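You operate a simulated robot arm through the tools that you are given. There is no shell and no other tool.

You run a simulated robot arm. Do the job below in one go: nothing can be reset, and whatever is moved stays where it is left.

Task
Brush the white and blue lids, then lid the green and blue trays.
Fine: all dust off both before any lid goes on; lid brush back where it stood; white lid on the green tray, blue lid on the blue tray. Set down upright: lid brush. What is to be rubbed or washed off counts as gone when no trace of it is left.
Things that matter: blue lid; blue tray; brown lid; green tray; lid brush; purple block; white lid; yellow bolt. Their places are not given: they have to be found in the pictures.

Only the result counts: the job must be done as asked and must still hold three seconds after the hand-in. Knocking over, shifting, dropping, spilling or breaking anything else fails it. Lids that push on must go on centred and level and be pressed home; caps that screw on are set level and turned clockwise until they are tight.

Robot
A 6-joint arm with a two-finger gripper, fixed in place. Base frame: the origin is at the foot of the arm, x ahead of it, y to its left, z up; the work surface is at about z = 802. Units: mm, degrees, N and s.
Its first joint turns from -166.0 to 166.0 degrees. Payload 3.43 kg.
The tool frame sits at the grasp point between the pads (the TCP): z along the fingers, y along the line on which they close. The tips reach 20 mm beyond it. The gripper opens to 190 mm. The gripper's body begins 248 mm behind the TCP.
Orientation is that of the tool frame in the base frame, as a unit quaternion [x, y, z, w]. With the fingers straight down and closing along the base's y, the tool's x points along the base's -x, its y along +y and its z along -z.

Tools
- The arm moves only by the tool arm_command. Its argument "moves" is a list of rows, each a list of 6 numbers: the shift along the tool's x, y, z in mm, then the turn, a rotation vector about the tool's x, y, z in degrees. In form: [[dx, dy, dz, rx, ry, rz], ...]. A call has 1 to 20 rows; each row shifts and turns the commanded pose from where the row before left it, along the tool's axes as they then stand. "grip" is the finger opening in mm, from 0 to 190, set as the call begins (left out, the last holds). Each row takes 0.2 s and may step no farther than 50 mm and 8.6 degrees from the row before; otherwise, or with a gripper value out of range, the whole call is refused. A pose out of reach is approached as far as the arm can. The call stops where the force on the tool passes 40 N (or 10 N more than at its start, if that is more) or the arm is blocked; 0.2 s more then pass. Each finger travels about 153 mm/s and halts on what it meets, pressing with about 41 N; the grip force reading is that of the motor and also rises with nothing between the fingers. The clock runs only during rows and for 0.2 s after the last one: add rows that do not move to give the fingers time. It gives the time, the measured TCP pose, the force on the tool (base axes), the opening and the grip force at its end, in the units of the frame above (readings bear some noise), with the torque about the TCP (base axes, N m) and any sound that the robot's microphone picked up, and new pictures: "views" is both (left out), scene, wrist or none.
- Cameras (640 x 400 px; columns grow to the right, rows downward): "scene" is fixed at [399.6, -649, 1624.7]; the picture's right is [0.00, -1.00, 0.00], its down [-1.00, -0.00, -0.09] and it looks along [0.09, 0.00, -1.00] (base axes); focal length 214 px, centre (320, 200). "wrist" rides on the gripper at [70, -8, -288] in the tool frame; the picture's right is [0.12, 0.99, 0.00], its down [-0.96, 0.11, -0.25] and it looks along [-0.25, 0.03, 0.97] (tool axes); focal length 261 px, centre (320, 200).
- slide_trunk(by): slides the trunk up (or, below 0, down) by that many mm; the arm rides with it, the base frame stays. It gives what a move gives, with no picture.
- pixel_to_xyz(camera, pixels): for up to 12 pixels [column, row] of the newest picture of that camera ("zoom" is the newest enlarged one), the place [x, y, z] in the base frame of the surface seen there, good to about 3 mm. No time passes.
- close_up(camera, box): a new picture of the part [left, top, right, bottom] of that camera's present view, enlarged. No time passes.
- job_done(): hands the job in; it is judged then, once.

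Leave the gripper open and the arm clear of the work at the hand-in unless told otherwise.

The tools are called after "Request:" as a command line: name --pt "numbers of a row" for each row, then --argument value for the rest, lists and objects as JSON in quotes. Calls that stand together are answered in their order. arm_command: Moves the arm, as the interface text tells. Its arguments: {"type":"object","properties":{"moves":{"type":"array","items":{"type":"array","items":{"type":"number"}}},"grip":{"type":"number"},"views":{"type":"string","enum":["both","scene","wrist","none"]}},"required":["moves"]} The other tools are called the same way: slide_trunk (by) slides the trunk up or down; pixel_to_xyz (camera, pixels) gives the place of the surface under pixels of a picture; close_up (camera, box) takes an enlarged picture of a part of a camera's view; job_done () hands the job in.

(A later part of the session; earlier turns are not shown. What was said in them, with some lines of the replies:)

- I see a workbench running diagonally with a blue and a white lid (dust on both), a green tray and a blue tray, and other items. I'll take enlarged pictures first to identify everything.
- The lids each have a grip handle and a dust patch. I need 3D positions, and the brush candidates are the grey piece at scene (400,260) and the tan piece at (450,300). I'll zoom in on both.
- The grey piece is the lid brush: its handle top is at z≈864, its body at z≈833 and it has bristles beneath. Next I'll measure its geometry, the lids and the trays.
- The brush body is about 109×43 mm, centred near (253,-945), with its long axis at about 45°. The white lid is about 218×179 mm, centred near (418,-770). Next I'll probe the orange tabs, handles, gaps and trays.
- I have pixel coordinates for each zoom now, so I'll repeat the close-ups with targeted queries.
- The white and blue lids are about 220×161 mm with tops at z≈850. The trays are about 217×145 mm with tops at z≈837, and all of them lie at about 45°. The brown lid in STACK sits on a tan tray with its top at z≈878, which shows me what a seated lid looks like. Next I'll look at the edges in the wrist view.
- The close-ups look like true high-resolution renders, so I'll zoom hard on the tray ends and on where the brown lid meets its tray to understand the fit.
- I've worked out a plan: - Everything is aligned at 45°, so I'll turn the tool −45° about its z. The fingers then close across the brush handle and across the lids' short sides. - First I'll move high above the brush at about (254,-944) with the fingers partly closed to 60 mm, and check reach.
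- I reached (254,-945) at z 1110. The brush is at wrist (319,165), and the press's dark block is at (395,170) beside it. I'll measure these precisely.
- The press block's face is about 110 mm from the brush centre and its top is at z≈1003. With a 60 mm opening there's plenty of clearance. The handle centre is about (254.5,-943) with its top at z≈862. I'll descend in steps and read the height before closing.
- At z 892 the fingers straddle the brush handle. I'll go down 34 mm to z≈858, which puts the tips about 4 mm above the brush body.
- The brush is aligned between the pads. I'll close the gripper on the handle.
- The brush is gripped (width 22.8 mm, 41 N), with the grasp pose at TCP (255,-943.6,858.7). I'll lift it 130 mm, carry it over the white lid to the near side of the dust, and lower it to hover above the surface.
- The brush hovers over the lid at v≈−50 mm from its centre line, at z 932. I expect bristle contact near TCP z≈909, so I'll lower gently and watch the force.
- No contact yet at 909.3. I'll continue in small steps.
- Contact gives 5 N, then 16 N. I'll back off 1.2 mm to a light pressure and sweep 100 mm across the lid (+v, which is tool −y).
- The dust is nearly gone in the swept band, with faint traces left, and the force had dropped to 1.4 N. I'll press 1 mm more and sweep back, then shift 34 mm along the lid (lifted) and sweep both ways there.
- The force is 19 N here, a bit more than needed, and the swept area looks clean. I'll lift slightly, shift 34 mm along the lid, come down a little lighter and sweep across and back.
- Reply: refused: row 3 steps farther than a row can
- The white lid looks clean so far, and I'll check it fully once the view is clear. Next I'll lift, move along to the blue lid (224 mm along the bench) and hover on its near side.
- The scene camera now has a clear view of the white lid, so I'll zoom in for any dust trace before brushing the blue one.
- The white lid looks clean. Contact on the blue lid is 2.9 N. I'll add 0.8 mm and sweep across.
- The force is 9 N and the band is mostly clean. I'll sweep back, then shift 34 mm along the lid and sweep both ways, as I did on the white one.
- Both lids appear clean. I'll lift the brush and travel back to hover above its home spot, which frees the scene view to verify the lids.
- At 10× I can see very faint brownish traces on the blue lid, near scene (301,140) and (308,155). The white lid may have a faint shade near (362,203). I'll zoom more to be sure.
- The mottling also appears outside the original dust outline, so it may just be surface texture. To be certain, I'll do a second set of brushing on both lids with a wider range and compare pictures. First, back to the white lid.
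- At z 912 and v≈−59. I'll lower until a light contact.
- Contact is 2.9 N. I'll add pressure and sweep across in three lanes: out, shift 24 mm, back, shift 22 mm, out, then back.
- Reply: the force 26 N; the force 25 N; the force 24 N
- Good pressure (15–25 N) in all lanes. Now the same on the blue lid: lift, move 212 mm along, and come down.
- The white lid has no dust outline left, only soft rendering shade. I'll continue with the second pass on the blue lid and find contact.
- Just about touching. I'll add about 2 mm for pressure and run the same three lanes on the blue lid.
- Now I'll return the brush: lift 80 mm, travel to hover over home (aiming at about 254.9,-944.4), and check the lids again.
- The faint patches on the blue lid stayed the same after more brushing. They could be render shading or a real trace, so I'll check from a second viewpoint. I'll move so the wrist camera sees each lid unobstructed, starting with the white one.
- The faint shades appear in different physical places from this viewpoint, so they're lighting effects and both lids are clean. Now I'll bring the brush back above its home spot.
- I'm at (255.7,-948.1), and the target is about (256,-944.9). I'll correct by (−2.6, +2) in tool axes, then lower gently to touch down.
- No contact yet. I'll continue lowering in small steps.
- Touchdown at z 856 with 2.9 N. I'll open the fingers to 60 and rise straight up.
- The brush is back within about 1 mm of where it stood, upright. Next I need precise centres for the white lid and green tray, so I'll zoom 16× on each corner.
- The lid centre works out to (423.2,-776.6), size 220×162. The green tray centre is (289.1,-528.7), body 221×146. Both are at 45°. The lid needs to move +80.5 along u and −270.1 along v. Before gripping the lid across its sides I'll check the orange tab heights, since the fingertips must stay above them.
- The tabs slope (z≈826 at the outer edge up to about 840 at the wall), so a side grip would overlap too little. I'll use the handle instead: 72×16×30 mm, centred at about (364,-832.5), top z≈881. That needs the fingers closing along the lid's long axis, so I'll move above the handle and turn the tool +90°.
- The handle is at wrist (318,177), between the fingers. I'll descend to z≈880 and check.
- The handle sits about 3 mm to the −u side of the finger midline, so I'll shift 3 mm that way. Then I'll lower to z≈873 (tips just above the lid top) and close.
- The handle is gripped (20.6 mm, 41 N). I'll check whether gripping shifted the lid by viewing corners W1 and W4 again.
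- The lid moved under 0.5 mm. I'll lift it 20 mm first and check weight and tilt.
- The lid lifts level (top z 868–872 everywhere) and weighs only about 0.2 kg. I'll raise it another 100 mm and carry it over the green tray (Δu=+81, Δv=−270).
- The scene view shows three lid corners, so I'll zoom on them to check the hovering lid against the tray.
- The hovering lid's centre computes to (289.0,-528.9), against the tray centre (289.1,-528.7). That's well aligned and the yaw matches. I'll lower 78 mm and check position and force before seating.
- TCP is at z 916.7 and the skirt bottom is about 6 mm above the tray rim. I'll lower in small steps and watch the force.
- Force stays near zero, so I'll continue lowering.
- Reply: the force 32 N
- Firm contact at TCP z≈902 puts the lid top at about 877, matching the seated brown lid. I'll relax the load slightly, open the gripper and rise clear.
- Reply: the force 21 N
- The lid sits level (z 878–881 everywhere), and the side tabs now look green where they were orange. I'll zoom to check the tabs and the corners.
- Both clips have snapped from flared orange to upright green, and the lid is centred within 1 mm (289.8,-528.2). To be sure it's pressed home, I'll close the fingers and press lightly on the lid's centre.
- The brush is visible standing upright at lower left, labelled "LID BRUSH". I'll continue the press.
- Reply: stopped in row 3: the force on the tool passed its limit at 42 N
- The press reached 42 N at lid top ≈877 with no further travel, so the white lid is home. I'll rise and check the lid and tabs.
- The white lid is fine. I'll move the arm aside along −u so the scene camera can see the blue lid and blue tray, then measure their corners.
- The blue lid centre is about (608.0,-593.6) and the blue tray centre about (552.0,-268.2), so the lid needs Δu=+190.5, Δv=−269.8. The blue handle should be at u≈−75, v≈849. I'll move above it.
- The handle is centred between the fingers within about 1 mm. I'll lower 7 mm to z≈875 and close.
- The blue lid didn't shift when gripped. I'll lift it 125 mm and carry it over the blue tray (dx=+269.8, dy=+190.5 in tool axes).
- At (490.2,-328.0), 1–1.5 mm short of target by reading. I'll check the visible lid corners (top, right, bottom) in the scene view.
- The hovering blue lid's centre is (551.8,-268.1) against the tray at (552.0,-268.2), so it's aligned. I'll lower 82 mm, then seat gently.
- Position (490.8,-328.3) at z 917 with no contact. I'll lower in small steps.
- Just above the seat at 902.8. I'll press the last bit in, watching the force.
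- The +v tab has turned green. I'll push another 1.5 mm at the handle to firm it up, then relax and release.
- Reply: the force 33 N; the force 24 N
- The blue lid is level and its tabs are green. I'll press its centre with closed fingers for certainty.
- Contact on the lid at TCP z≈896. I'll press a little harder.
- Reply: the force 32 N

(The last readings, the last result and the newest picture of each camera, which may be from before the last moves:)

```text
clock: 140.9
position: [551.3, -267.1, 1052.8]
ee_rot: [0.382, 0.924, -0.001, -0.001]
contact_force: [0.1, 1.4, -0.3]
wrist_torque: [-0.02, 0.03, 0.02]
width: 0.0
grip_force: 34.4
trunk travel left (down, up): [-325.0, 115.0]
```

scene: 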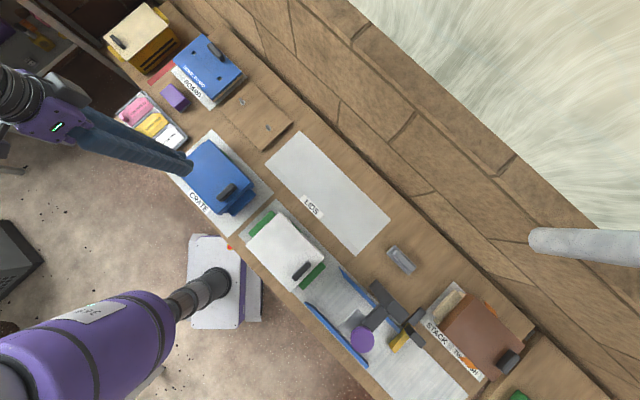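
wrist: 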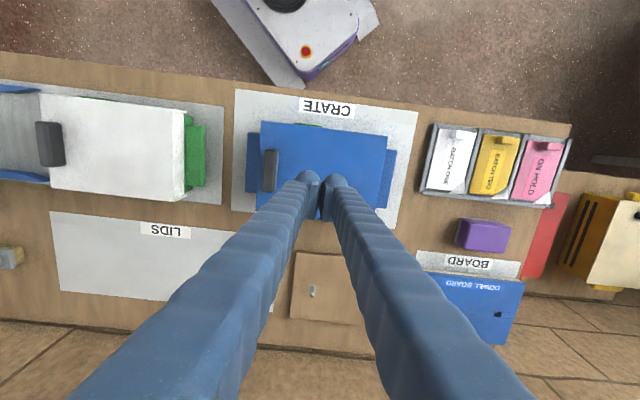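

The press hit 32 N with no further travel. I'll check the blue lid's alignment and tabs in close-ups.

Request:
close_up --camera "scene" --box '[170, 125, 280, 225]'

Request:
pixel_to_xyz --camera "zoom" --pixels '[[290, 80], [340, 120], [420, 210], [330, 200], [250, 180], [340, 310], [240, 230]]'

Request:
close_up --camera "scene" --box '[190, 126.5, 230, 151.5]'

Request:
close_up --camera "scene" --box '[232, 171.5, 272, 196.5]'

Request:
close_up --camera "scene" --box '[198, 201.5, 238, 226.5]'

Request:
close_up --camera "wrist" --box '[220, 90, 420, 250]'

```text
4.00 times, centred on (225, 175) of scene
```

zoom: 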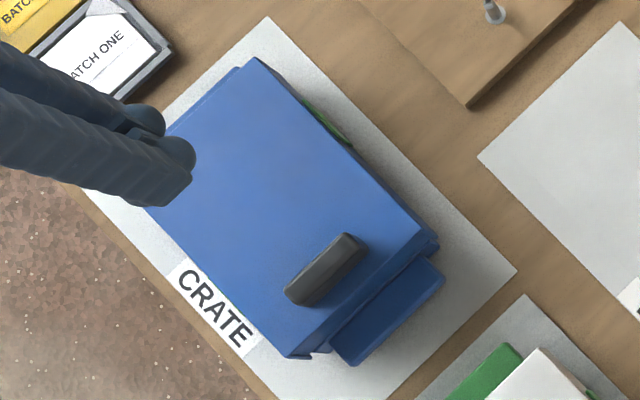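

```text
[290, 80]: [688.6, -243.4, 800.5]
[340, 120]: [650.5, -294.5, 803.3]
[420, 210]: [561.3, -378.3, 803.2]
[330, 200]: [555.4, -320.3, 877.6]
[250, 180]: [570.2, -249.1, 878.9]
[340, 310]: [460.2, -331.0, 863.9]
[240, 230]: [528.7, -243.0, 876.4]
```

```text
16.00 times, centred on (210, 139) of scene
```

zoom: 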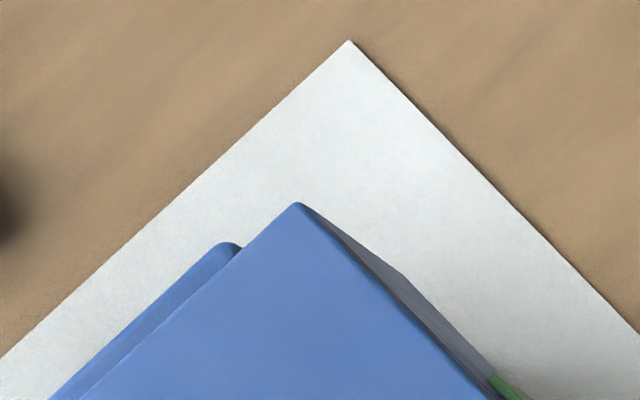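

```text
16.00 times, centred on (252, 184) of scene
```

zoom: 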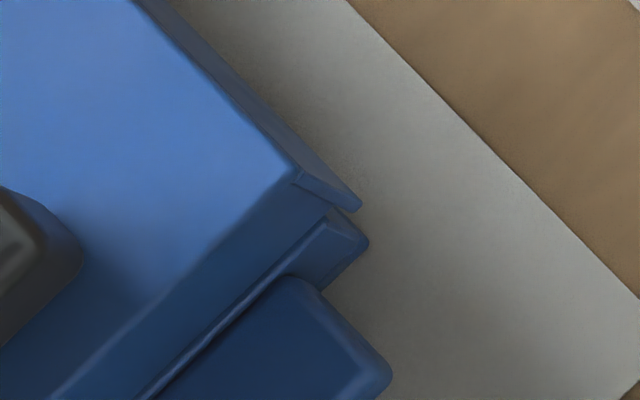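

```text
16.00 times, centred on (218, 214) of scene
```

zoom: 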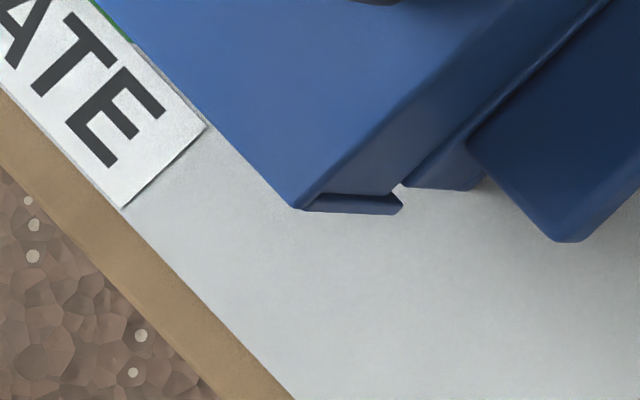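

```text
2.50 times, centred on (320, 170) of wrist
```

zoom: 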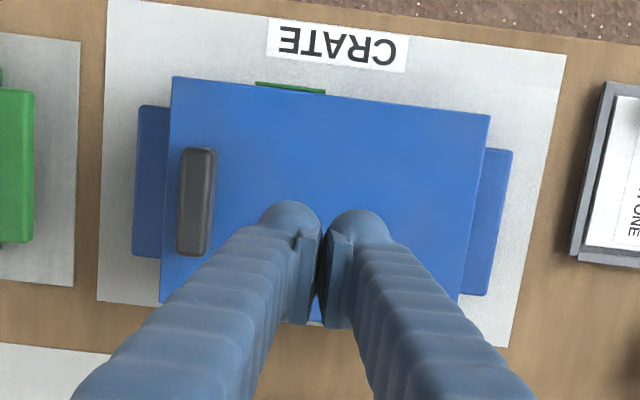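

The blue lid is centred at (551.8,-268.4) on the tray at (552.0,-268.2), its tabs are green, and the tray hasn't moved. Now I'll raise the arm, return it near the start pose, and open the gripper.

Request:
arm_command --pt "0 0 -30 0 0 0" --pt "0 0 -30 0 0 0" --pt "-4.9 -47.5 0 0 0 0" --pt "-4.9 -47.5 0 0 0 0" --pt "-4.9 -47.5 0 0 0 0" --pt "-4.9 -47.5 0 0 0 0" --pt "-4.9 -47.5 0 0 0 0" --pt "-4.9 -47.5 0 0 0 0" --pt "-4.9 -47.5 0 0 0 0" --pt "-4.9 -47.5 0 0 0 0" --pt "-4.9 -47.5 0 0 0 0" --pt "-4.9 -47.5 0 0 0 0" --pt "-4.9 -47.5 0 0 0 0" --pt "-4.9 -47.5 0 0 0 0" --pt "0 0 0 0 0 0" --grip 60

Request:
arm_command --pt "0 0 0 0 0 0" --pt "0 0 0 0 0 0" --pt "0 0 0 0 0 0" --pt "0 0 0 0 0 0" --grip 190

Request:
close_up --camera "scene" --box '[160, 110, 440, 300]'

Request:
close_up --camera "scene" --box '[376, 235, 432, 285]'

Request:
close_up --camera "scene" --box '[180, 125, 280, 225]'

Request:
close_up --camera "scene" --box '[225, 190, 345, 300]'

```text
clock: 144.1
position: [189.1, -713.7, 1115.2]
ee_rot: [0.382, 0.924, 0.0, 0.001]
contact_force: [0.3, 0.2, 0.5]
wrist_torque: [0.03, 0.06, -0.02]
width: 60.1
grip_force: 0.0
trunk travel left (down, up): [-325.0, 115.0]
```

scene: 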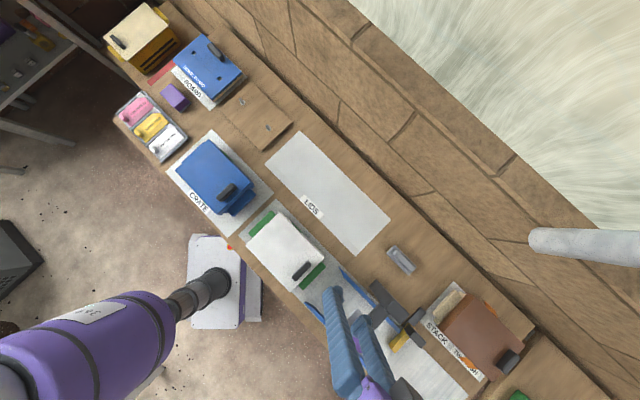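
wrist: 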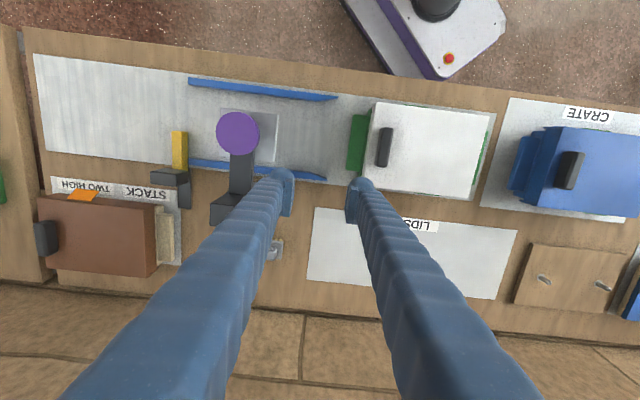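

```text
clock: 145.1
position: [190.1, -711.4, 1114.1]
ee_rot: [0.381, 0.924, 0.0, 0.001]
contact_force: [-0.3, 0.5, 0.3]
wrist_torque: [-0.04, -0.05, -0.02]
width: 189.8
grip_force: 0.2
trunk travel left (down, up): [-325.0, 115.0]
```

scene: 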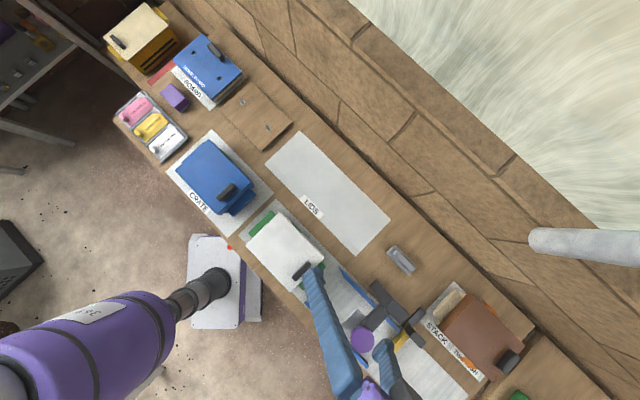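
wrist: 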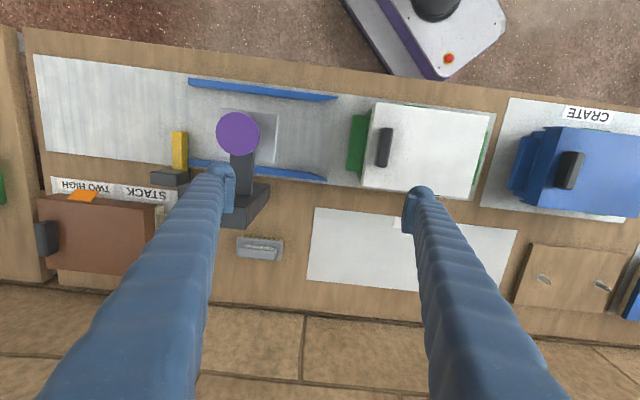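

```text
2.11 times, centred on (300, 205) of scene
```

zoom: 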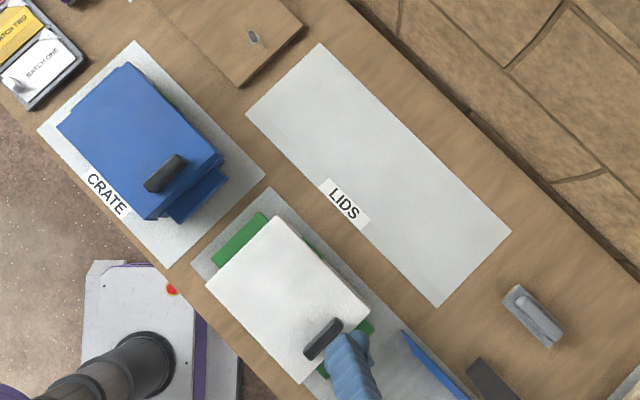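

```text
8.00 times, centred on (404, 260) of scene
```

zoom: 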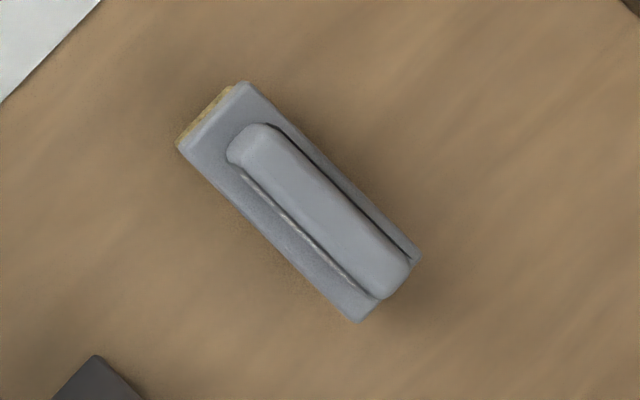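

```text
4.00 times, centred on (230, 175) of scene
```

zoom: 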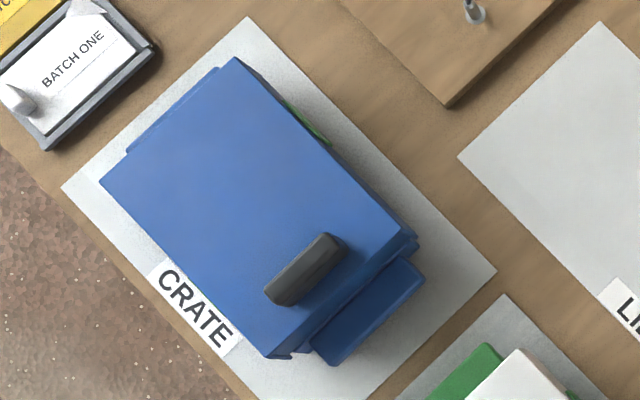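

```text
3.64 times, centred on (285, 245) of scene
```

zoom: 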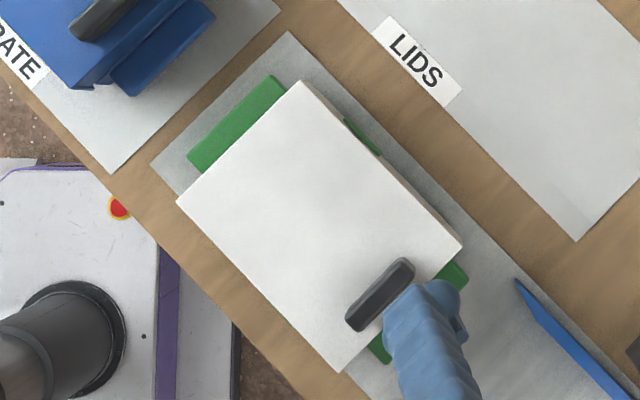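

The final state matches the job:
- **Lids:** both are clean, centred, level and clipped (green tabs).
- **Brush:** it stands upright in its original spot.
- **Everything else:** nothing else looks moved.
- **Arm:** it's clear of the work with the gripper open at 190 mm.

I'm handing in.

Request:
job_done

```text
The job is handed in.
```

The job is handed in. Both lids are brushed, the white lid is on the green tray and the blue lid is on the blue tray. I haven't seen the judge's result.

- **Dust:** I brushed each lid with two full sets of sweeps before any lid went on, and saw no dust left. Faint shading remained in the close-ups. On the blue lid it shifted with the camera angle, and on the white lid it changed between pictures, so I took it for lighting rather than dust.
- **Brush:** it stands upright within about 1 mm of where it was.
- **White lid:** it is centred on the green tray within about 1 mm and level, and a press of about 42 N moved it no further.
- **Blue lid:** it is centred on the blue tray within about 1 mm and level, and a press of about 32 N moved it no further.
- **Tabs:** on both lids the orange side tabs turned green once seated. I took that to mean they are clipped home.
- **Everything else:** nothing else looked moved in the final pictures. The arm is back near its start position with the gripper open.
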